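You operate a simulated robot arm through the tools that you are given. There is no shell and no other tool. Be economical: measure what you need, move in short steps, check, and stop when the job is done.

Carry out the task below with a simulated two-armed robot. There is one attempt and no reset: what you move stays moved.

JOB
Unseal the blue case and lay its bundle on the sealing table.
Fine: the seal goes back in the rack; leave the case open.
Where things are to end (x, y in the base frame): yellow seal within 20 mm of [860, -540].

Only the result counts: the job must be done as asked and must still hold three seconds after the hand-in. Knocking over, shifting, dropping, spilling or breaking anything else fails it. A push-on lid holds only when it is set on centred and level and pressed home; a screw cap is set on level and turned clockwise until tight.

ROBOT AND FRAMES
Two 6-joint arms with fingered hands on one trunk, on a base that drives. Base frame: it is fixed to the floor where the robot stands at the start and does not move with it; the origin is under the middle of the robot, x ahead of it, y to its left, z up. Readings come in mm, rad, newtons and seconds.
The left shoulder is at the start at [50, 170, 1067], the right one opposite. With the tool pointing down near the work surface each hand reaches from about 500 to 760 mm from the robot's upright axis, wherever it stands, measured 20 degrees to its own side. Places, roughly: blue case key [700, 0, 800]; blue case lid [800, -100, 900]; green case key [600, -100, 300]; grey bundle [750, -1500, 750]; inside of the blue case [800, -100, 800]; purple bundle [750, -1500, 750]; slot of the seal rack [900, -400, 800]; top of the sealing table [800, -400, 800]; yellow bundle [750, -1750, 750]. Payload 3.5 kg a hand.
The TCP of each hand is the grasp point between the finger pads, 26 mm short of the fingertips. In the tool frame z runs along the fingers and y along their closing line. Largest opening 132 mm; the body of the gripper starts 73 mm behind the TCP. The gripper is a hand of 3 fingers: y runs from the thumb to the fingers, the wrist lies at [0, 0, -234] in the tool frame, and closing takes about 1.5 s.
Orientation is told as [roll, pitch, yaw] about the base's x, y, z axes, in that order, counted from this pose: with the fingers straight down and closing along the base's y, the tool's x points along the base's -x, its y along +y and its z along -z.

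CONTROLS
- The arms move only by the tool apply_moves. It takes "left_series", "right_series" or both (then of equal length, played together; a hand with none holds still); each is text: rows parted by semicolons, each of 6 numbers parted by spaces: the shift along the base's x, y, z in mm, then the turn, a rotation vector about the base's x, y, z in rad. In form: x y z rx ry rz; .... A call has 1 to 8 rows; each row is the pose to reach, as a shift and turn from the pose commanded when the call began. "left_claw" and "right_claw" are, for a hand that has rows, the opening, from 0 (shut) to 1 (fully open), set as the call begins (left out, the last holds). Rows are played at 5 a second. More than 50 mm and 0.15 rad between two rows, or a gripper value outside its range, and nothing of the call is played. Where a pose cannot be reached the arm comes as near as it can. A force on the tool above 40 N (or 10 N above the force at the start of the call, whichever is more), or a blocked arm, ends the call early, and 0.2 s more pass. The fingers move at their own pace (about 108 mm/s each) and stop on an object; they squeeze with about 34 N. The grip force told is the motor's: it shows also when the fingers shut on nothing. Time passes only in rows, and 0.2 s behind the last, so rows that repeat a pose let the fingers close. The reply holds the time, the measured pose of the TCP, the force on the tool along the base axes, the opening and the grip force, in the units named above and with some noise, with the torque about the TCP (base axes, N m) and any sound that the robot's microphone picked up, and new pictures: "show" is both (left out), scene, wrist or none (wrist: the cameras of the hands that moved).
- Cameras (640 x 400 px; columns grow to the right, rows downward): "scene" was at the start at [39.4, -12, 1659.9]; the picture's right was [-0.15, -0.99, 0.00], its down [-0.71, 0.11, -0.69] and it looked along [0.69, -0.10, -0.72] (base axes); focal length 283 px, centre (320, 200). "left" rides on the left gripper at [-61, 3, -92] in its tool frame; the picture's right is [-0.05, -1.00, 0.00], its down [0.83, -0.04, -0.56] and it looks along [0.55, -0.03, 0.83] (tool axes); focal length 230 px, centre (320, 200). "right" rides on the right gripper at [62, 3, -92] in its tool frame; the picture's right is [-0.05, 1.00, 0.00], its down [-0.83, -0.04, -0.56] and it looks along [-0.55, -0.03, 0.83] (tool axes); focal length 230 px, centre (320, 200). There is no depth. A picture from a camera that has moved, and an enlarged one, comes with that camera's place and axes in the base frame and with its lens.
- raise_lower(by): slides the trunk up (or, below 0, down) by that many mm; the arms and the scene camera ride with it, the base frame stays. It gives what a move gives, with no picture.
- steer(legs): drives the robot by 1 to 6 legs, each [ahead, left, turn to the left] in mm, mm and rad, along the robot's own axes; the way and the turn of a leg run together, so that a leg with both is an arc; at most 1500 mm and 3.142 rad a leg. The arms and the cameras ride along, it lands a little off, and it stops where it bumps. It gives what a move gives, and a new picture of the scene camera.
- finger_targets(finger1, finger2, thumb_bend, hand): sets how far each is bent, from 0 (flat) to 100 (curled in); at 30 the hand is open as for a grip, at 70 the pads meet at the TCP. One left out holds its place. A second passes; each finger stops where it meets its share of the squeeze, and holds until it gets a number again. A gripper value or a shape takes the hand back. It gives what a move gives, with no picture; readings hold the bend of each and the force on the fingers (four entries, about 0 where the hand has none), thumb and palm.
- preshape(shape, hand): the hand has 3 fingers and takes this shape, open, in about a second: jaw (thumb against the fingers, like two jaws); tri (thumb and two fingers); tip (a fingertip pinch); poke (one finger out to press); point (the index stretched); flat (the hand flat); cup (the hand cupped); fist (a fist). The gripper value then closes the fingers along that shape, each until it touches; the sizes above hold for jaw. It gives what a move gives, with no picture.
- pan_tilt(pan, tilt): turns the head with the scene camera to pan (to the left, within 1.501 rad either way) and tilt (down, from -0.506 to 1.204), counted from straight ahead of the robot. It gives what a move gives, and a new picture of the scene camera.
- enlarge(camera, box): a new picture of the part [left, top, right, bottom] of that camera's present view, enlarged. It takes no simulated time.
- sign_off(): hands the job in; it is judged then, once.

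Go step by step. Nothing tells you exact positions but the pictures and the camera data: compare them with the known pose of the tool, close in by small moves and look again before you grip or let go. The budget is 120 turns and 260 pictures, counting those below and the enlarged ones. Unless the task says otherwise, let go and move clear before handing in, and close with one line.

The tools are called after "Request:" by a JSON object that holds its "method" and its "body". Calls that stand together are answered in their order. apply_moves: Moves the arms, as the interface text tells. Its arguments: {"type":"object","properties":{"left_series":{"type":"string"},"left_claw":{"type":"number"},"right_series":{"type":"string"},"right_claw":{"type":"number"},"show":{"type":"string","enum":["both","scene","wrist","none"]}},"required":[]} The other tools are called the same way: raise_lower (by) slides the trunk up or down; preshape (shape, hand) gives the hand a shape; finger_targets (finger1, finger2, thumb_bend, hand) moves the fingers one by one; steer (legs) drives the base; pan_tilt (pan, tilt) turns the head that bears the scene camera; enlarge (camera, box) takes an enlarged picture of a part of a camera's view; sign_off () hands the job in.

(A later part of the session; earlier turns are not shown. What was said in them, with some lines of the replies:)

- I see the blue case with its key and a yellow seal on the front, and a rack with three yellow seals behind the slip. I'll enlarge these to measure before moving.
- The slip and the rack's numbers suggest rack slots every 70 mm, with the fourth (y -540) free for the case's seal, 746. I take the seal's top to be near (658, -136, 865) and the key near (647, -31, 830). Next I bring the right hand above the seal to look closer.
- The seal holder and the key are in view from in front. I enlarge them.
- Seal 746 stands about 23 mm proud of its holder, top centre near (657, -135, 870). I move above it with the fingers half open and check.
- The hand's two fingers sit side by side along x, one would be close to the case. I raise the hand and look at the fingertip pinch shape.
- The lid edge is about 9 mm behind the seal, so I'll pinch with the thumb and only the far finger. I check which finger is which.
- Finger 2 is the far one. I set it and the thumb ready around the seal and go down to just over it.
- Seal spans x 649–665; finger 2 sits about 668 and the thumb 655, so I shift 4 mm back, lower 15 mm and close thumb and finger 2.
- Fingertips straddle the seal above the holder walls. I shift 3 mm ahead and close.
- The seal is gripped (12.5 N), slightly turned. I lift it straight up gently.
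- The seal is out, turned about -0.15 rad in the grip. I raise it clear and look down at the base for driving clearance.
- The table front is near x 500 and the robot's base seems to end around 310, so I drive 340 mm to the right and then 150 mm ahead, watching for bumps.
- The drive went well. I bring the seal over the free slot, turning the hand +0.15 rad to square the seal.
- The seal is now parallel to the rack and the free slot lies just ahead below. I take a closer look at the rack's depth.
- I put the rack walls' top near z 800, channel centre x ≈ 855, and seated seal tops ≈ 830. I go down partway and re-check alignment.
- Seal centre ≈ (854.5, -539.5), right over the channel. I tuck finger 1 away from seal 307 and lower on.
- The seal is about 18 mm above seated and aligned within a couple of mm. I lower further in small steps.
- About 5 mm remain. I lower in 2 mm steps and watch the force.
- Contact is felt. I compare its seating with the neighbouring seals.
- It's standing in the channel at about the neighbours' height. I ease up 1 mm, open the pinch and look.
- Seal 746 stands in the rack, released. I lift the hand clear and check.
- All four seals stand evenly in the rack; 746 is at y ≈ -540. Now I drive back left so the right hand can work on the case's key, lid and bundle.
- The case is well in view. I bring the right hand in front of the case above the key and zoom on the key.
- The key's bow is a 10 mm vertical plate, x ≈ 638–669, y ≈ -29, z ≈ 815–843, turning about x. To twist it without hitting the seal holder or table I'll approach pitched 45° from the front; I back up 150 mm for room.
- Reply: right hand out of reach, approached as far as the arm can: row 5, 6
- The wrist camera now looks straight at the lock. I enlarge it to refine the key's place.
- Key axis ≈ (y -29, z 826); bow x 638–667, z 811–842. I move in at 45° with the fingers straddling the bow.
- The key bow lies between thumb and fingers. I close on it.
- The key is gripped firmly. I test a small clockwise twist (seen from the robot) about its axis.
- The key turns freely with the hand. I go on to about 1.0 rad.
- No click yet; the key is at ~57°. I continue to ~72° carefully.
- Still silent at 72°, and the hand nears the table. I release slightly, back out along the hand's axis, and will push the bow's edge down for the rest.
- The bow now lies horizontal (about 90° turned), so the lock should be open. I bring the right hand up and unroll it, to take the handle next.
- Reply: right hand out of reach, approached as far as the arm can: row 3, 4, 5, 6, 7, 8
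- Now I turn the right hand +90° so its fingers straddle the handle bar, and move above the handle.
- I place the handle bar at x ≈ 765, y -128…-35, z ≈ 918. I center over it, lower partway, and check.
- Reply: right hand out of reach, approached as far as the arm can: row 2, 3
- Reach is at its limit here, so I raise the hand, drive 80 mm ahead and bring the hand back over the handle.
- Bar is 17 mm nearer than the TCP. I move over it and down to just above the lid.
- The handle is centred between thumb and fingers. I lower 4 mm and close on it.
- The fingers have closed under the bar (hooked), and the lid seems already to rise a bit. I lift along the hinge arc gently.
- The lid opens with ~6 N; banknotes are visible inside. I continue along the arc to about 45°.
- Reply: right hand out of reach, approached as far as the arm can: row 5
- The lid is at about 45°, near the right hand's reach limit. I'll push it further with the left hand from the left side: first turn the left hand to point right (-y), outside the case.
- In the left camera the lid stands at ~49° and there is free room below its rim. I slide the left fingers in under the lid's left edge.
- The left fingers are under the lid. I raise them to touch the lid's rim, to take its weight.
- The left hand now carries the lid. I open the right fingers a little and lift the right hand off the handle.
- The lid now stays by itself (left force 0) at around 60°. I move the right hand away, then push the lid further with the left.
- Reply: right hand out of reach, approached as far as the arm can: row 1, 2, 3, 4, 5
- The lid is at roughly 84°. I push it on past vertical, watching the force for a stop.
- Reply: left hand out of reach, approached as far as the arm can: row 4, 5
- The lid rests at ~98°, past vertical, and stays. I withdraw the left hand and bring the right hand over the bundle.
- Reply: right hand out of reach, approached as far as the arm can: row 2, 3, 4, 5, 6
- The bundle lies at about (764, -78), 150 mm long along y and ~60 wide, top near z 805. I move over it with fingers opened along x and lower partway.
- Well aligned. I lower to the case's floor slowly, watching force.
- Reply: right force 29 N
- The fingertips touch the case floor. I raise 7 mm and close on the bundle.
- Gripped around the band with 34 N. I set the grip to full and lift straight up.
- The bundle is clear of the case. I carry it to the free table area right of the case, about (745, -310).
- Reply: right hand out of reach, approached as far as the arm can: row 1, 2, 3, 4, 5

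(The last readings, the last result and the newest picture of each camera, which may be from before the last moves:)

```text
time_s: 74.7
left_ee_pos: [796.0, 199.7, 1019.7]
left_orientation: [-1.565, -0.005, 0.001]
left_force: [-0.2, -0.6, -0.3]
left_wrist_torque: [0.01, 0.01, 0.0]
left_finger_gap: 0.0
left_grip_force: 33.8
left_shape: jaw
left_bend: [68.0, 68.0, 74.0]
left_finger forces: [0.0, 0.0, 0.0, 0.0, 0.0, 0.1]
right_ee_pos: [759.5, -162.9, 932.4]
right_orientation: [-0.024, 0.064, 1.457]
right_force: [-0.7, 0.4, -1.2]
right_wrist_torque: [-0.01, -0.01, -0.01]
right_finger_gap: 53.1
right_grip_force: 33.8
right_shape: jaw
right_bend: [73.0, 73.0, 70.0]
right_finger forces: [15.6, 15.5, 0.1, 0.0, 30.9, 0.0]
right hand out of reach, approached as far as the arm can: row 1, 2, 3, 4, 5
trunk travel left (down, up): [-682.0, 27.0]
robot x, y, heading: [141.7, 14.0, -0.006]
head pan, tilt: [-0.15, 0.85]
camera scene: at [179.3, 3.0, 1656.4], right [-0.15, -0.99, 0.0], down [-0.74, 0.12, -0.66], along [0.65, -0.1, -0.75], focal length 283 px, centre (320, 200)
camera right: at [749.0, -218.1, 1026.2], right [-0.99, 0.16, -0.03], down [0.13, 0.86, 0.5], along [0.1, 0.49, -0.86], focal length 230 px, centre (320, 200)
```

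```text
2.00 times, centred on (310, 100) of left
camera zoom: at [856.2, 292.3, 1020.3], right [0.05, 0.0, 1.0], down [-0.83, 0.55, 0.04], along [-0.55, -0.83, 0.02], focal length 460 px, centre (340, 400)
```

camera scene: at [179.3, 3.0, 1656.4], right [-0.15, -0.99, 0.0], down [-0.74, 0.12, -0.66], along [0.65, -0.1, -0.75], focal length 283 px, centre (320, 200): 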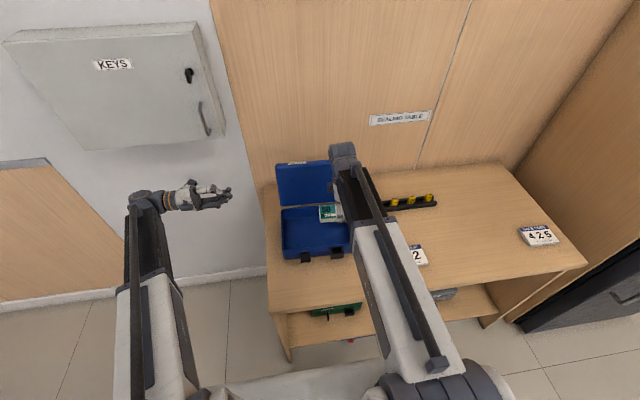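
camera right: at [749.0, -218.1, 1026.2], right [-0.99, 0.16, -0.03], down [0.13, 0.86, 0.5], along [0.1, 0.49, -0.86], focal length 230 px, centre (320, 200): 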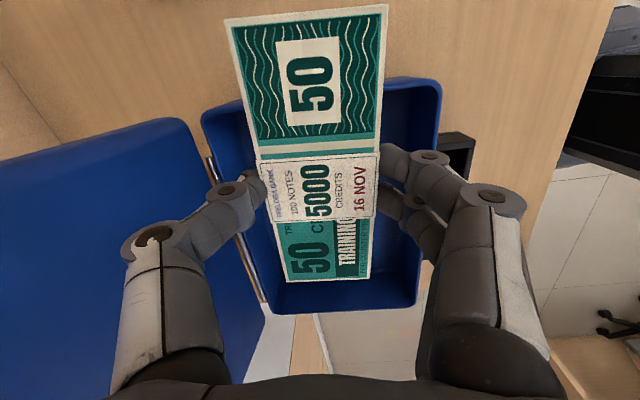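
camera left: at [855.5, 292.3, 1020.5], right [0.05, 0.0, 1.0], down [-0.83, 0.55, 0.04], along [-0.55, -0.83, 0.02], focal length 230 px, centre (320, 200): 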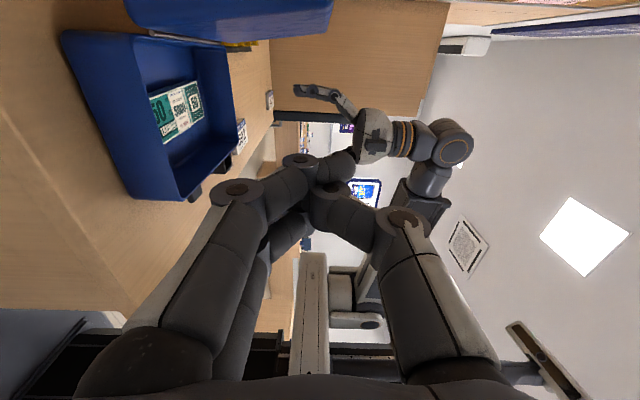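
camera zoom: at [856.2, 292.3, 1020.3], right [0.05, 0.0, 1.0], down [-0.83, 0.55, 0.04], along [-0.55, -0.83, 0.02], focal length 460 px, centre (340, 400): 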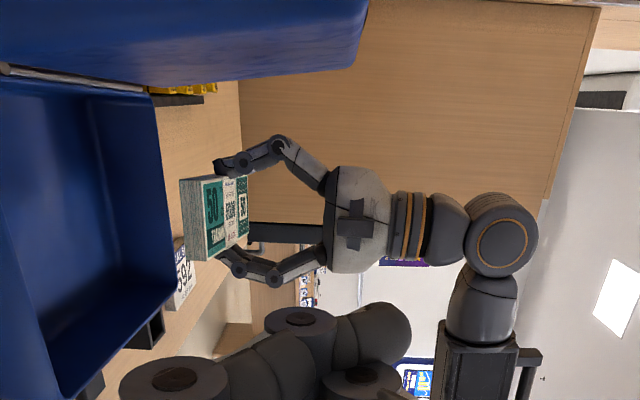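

With this wrist turn the arm can't go further right, so I pull the left hand back and drive the robot 150 mm right instead.

Request:
{"method": "apply_moves", "body": {"left_series": "-40 10 0 0 0 0;-80 20 0 0 0 0;-120 20 0 0 0 0", "show": "none"}}

Request:
{"method": "steer", "body": {"legs": [[0, -150, 0]]}}

Request:
{"method": "enlarge", "body": {"camera": "scene", "box": [240, 150, 440, 280]}}

Request:
{"method": "enlarge", "body": {"camera": "right", "box": [0, 0, 640, 400]}}

```text
time_s: 75.5
left_ee_pos: [684.0, 203.7, 1020.9]
left_orientation: [-1.565, -0.007, 0.01]
left_force: [-0.9, 0.0, 1.1]
left_wrist_torque: [-0.01, -0.01, 0.02]
left_finger_gap: 0.0
left_grip_force: 33.6
left_shape: jaw
left_bend: [68.0, 68.0, 74.0]
left_finger forces: [0.0, 0.0, 0.0, 0.1, 0.0, 0.1]
left hand out of reach, approached as far as the arm can: row 3
right_ee_pos: [759.3, -161.6, 932.1]
right_orientation: [-0.025, 0.065, 1.456]
right_force: [0.2, 0.0, -0.8]
right_wrist_torque: [0.02, 0.01, 0.01]
right_finger_gap: 53.2
right_grip_force: 34.3
right_shape: jaw
right_bend: [73.0, 73.0, 70.0]
right_finger forces: [15.5, 15.5, 0.0, 0.1, 30.9, 0.0]
trunk travel left (down, up): [-682.0, 27.0]
robot x, y, heading: [139.6, 12.3, -0.006]
head pan, tilt: [-0.15, 0.85]
```

```text
time_s: 76.9
left_ee_pos: [683.7, 51.7, 1020.6]
left_orientation: [-1.564, -0.005, 0.013]
left_force: [1.3, 0.0, -0.3]
left_wrist_torque: [0.0, 0.01, -0.02]
left_finger_gap: 0.0
left_grip_force: 33.7
left_shape: jaw
left_bend: [68.0, 68.0, 74.0]
left_finger forces: [0.2, 0.1, 0.0, 0.0, 0.0, 0.0]
right_ee_pos: [757.8, -314.2, 930.9]
right_orientation: [-0.023, 0.062, 1.458]
right_force: [0.4, -0.1, -1.3]
right_wrist_torque: [0.02, 0.01, -0.03]
right_finger_gap: 52.9
right_grip_force: 34.7
right_shape: jaw
right_bend: [73.0, 73.0, 70.0]
right_finger forces: [15.5, 15.5, 0.1, 0.1, 30.9, 0.0]
trunk travel left (down, up): [-682.0, 27.0]
robot x, y, heading: [141.6, -137.6, -0.003]
head pan, tilt: [-0.15, 0.85]
camera scene: at [178.3, -149.8, 1656.4], right [-0.15, -0.99, 0.0], down [-0.74, 0.12, -0.66], along [0.65, -0.1, -0.75], focal length 283 px, centre (320, 200)
```

scene: 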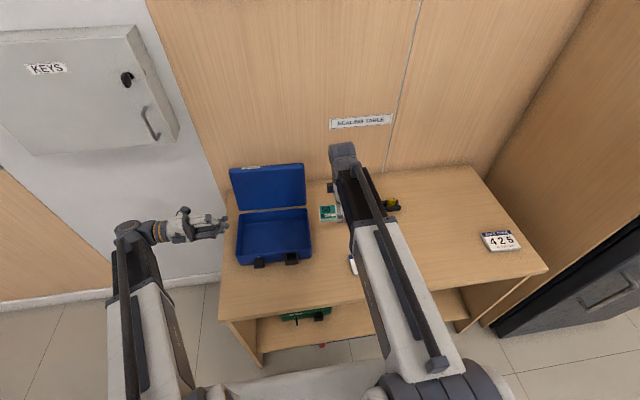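

```text
3.08 times, centred on (340, 215) of scene
camera zoom: at [178.3, -149.8, 1656.4], right [-0.15, -0.99, 0.0], down [-0.74, 0.12, -0.66], along [0.65, -0.1, -0.75], focal length 870 px, centre (258, 154)
```

zoom: 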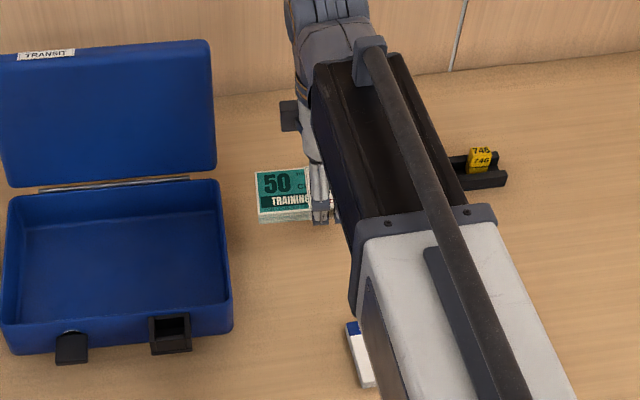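

```text
1.00 times, centred on (320, 200) of right (not enlarged: the box is as wide or as high as the picture)
camera zoom: at [748.2, -369.4, 1026.2], right [-0.99, 0.16, -0.03], down [0.13, 0.86, 0.5], along [0.1, 0.49, -0.86], focal length 230 px, centre (320, 200)
```

zoom: 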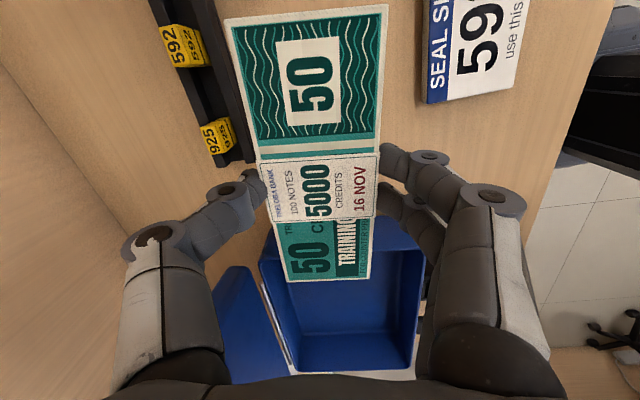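

The bundle hangs over free table, ~(758, -314), clear of case, rack and slip. I level the hand and lower it partway.

Request:
{"method": "apply_moves", "body": {"right_series": "-4 0 -15 0.02 0.005 0;-8 4 -35 0.04 0.01 0;-12 8 -55 0.064 0.016 0;-12 8 -75 0.064 0.016 0;-12 8 -90 0.064 0.016 0", "show": "both"}}

Request:
{"method": "enlarge", "body": {"camera": "scene", "box": [300, 180, 400, 260]}}

```text
time_s: 78.1
left_ee_pos: [684.0, 52.2, 1019.7]
left_orientation: [-1.564, -0.003, 0.013]
left_force: [-0.5, -0.9, 0.1]
left_wrist_torque: [0.0, -0.01, 0.0]
left_finger_gap: 0.1
left_grip_force: 34.5
left_shape: jaw
left_bend: [68.0, 68.0, 74.0]
left_finger forces: [0.0, 0.1, 0.0, 0.0, 0.1, 0.1]
right_ee_pos: [747.3, -303.9, 842.8]
right_orientation: [-0.003, 0.01, 1.449]
right_force: [0.0, -0.2, 0.0]
right_wrist_torque: [0.0, 0.0, 0.01]
right_finger_gap: 53.2
right_grip_force: 33.9
right_shape: jaw
right_bend: [73.0, 73.0, 70.0]
right_finger forces: [15.5, 15.4, 0.1, 0.1, 30.9, 0.1]
right hand out of reach, approached as far as the arm can: row 3, 4, 5
trunk travel left (down, up): [-682.0, 27.0]
robot x, y, heading: [145.1, -138.4, -0.006]
head pan, tilt: [-0.15, 0.85]
camera scene: at [178.4, -148.5, 1656.4], right [-0.15, -0.99, 0.0], down [-0.74, 0.12, -0.66], along [0.65, -0.1, -0.75], focal length 283 px, centre (320, 200)
camera right: at [737.2, -364.1, 933.6], right [-0.99, 0.17, 0.0], down [0.14, 0.82, 0.55], along [0.1, 0.54, -0.84], focal length 230 px, centre (320, 200)
```

scene: 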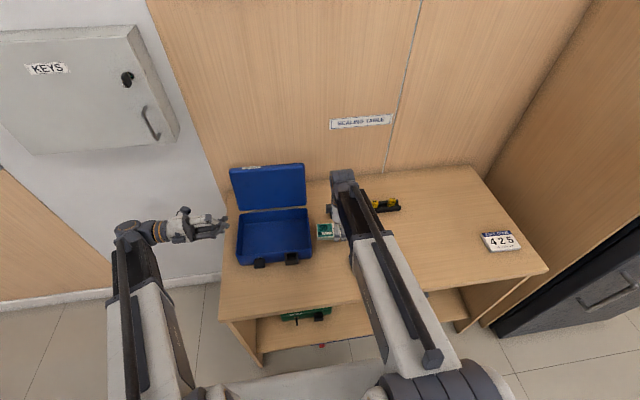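
right: 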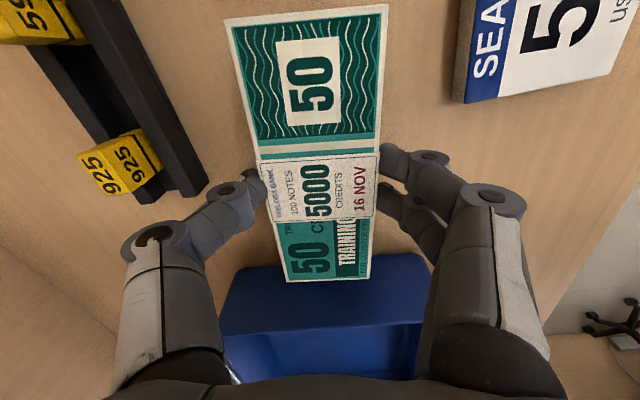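

```text
5.00 times, centred on (350, 220) of scene
camera zoom: at [178.4, -148.5, 1656.4], right [-0.15, -0.99, 0.0], down [-0.74, 0.12, -0.66], along [0.65, -0.1, -0.75], focal length 1414 px, centre (170, 100)
```

zoom: 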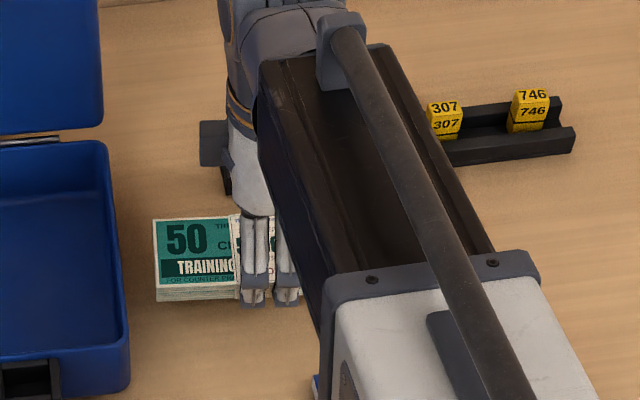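

Level and about 20 mm clear of the case. I lower to the table, slowly at the end.

Request:
{"method": "apply_moves", "body": {"right_series": "0 -2 -12 0 0 0;0 -4 -22 0 0 0;0 -4 -28 0 0 0;0 -4 -32 0 0 0", "show": "none"}}

Request:
{"method": "apply_moves", "body": {"right_series": "0 0 -2 0 0 0;0 0 -4 0 0 0", "show": "wrist"}}

Request:
{"method": "enlarge", "body": {"camera": "scene", "box": [300, 180, 400, 260]}}

```text
time_s: 79.1
left_ee_pos: [683.9, 52.7, 1019.9]
left_orientation: [-1.565, -0.007, 0.013]
left_force: [-0.1, -0.2, -0.1]
left_wrist_torque: [0.03, -0.03, 0.04]
left_finger_gap: 0.0
left_grip_force: 33.6
left_shape: jaw
left_bend: [68.0, 68.0, 74.0]
left_finger forces: [0.0, 0.1, 0.0, 0.0, 0.0, 0.0]
right_ee_pos: [746.9, -303.9, 809.8]
right_orientation: [-0.003, 0.009, 1.451]
right_force: [-0.6, 0.4, 9.5]
right_wrist_torque: [0.03, -0.03, 0.03]
right_finger_gap: 53.2
right_grip_force: 34.5
right_shape: jaw
right_bend: [73.0, 73.0, 70.0]
right_finger forces: [16.7, 16.7, 0.0, 0.1, 33.0, 0.0]
right hand out of reach, approached as far as the arm can: row 2, 3, 4
trunk travel left (down, up): [-682.0, 27.0]
robot x, y, heading: [138.3, -138.8, -0.002]
head pan, tilt: [-0.15, 0.85]
```

```text
time_s: 79.7
left_ee_pos: [682.0, 53.3, 1022.4]
left_orientation: [-1.566, -0.007, 0.011]
left_force: [0.0, 1.0, 0.2]
left_wrist_torque: [-0.01, 0.0, -0.01]
left_finger_gap: 0.1
left_grip_force: 34.1
left_shape: jaw
left_bend: [68.0, 68.0, 74.0]
left_finger forces: [0.1, 0.0, 0.0, 0.1, 0.0, 0.0]
right_ee_pos: [746.8, -303.9, 807.3]
right_orientation: [-0.006, 0.01, 1.452]
right_force: [-0.8, -4.6, 36.0]
right_wrist_torque: [-0.13, -0.04, 0.01]
right_finger_gap: 53.7
right_grip_force: 34.1
right_shape: jaw
right_bend: [74.0, 74.0, 71.0]
right_finger forces: [18.9, 18.8, 0.0, 0.0, 37.9, 0.0]
trunk travel left (down, up): [-682.0, 27.0]
robot x, y, heading: [144.8, -136.7, -0.006]
head pan, tilt: [-0.15, 0.85]
camera right: at [735.7, -363.9, 899.6], right [-0.99, 0.17, -0.01], down [0.14, 0.82, 0.55], along [0.1, 0.54, -0.84], focal length 230 px, centre (320, 200)
```

right: 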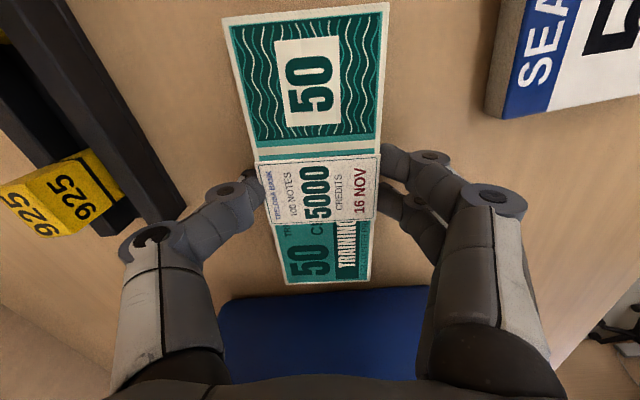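

```text
5.00 times, centred on (350, 220) of scene
camera zoom: at [175.1, -148.2, 1656.9], right [-0.15, -0.99, 0.0], down [-0.74, 0.12, -0.66], along [0.65, -0.1, -0.75], focal length 1414 px, centre (170, 100)
```

zoom: 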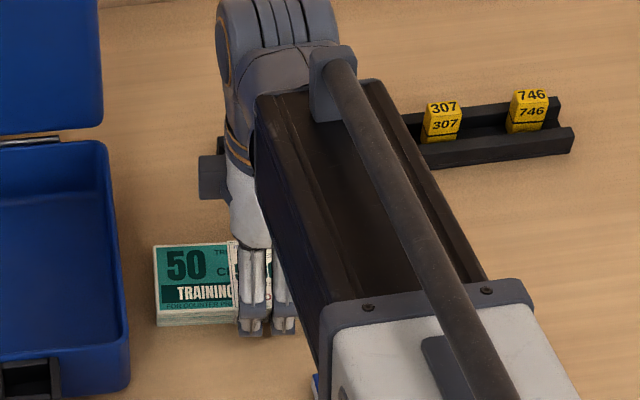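

The bundle is on the table. I ease up 3 mm, open and lift away.

Request:
{"method": "apply_moves", "body": {"right_series": "0 0 2 0 0 0;0 0 3 0 0 0", "show": "none"}}

Request:
{"method": "apply_moves", "body": {"right_series": "0 0 0 0 0 0;0 0 0 0 0 0;0 0 0 0 0 0;0 0 20 0 0 0;0 0 60 0 0 0;0 0 100 0 0 0;0 0 140 0 0 0", "right_claw": 0.6, "show": "both"}}

```text
time_s: 80.3
left_ee_pos: [683.5, 52.9, 1020.4]
left_orientation: [-1.565, -0.005, 0.013]
left_force: [-0.6, -0.2, 0.5]
left_wrist_torque: [-0.01, -0.01, 0.0]
left_finger_gap: 0.3
left_grip_force: 34.0
left_shape: jaw
left_bend: [68.0, 68.0, 74.0]
left_finger forces: [0.1, 0.0, 0.0, 0.1, 0.0, 0.1]
right_ee_pos: [746.3, -302.7, 808.6]
right_orientation: [-0.005, 0.007, 1.451]
right_force: [1.3, -8.7, 25.1]
right_wrist_torque: [-0.16, -0.2, 0.0]
right_finger_gap: 53.9
right_grip_force: 33.7
right_shape: jaw
right_bend: [74.0, 74.0, 71.0]
right_finger forces: [17.9, 17.6, 0.0, 0.0, 38.2, 0.0]
trunk travel left (down, up): [-682.0, 27.0]
robot x, y, heading: [140.5, -135.9, -0.005]
head pan, tilt: [-0.15, 0.85]
```

```text
time_s: 81.9
left_ee_pos: [683.9, 52.7, 1020.5]
left_orientation: [-1.565, -0.004, 0.012]
left_force: [-0.1, -0.4, 0.3]
left_wrist_torque: [0.02, -0.02, -0.03]
left_finger_gap: 0.2
left_grip_force: 33.9
left_shape: jaw
left_bend: [68.0, 68.0, 74.0]
left_finger forces: [0.0, 0.0, 0.0, 0.1, 0.1, 0.0]
right_ee_pos: [746.0, -301.4, 950.7]
right_orientation: [-0.001, 0.007, 1.45]
right_force: [0.2, 0.5, 0.0]
right_wrist_torque: [-0.03, 0.02, 0.06]
right_finger_gap: 78.6
right_grip_force: 0.2
right_shape: jaw
right_bend: [71.0, 71.0, 71.0]
right_finger forces: [0.0, 0.1, 0.0, 0.0, 0.0, 0.1]
trunk travel left (down, up): [-682.0, 27.0]
robot x, y, heading: [141.6, -138.7, 0.0]
head pan, tilt: [-0.15, 0.85]
camera scene: at [178.1, -148.4, 1656.4], right [-0.15, -0.99, 0.0], down [-0.74, 0.12, -0.66], along [0.65, -0.1, -0.75], focal length 283 px, centre (320, 200)
camera right: at [737.3, -362.3, 1042.2], right [-0.99, 0.17, 0.0], down [0.14, 0.82, 0.55], along [0.09, 0.54, -0.84], focal length 230 px, centre (320, 200)
```

scene: 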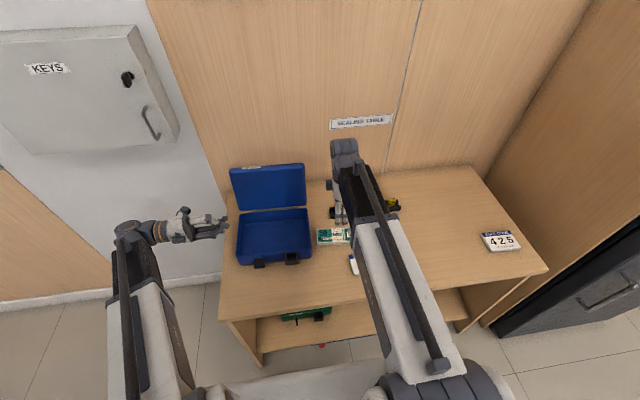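
right: 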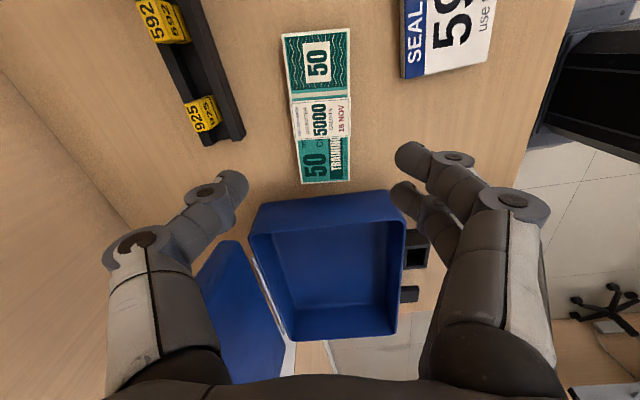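

The bundle lies on the table, hand clear. I back the robot off to check the whole scene before handing in.

Request:
{"method": "steer", "body": {"legs": [[-200, 0, 0]]}}

Request:
{"method": "enlarge", "body": {"camera": "scene", "box": [220, 120, 440, 260]}}

```text
time_s: 83.5
left_ee_pos: [483.9, 51.8, 1020.8]
left_orientation: [-1.565, -0.005, 0.006]
left_force: [0.0, -0.4, 0.5]
left_wrist_torque: [0.01, 0.0, 0.03]
left_finger_gap: 0.0
left_grip_force: 34.0
left_shape: jaw
left_bend: [68.0, 68.0, 74.0]
left_finger forces: [0.0, 0.0, 0.1, 0.0, 0.1, 0.1]
right_ee_pos: [546.5, -303.3, 951.8]
right_orientation: [-0.001, 0.006, 1.447]
right_force: [0.3, -0.2, 0.7]
right_wrist_torque: [0.01, 0.01, 0.02]
right_finger_gap: 78.5
right_grip_force: 0.1
right_shape: jaw
right_bend: [71.0, 71.0, 71.0]
right_finger forces: [0.0, 0.1, 0.0, 0.0, 0.1, 0.0]
trunk travel left (down, up): [-682.0, 27.0]
robot x, y, heading: [-55.4, -136.2, -0.01]
head pan, tilt: [-0.15, 0.85]
camera scene: at [-23.7, -147.5, 1656.4], right [-0.16, -0.99, 0.0], down [-0.74, 0.12, -0.66], along [0.65, -0.1, -0.75], focal length 283 px, centre (320, 200)
```

scene: 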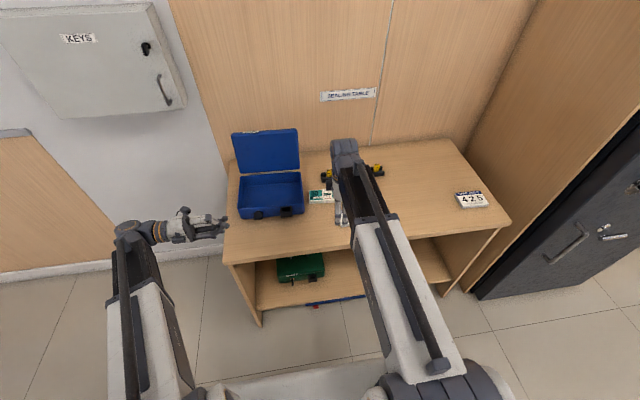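

```text
2.86 times, centred on (330, 190) of scene
camera zoom: at [-23.7, -147.5, 1656.4], right [-0.16, -0.99, 0.0], down [-0.74, 0.12, -0.66], along [0.65, -0.1, -0.75], focal length 808 px, centre (291, 229)
```

zoom: 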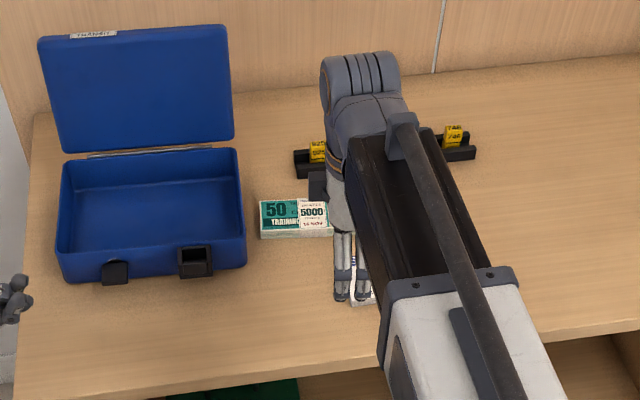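

The case is open and empty, its bundle lies flat on the sealing table, seal 746 stands in the rack, and nothing else looks disturbed. I hand in.

Request:
{"method": "sign_off", "body": {}}

```text
The job is handed in.
```

The blue case is unsealed and left open, its bundle lies on the sealing table, and seal 746 stands in the rack's free slot at about (857, -541), within the 20 mm asked for.
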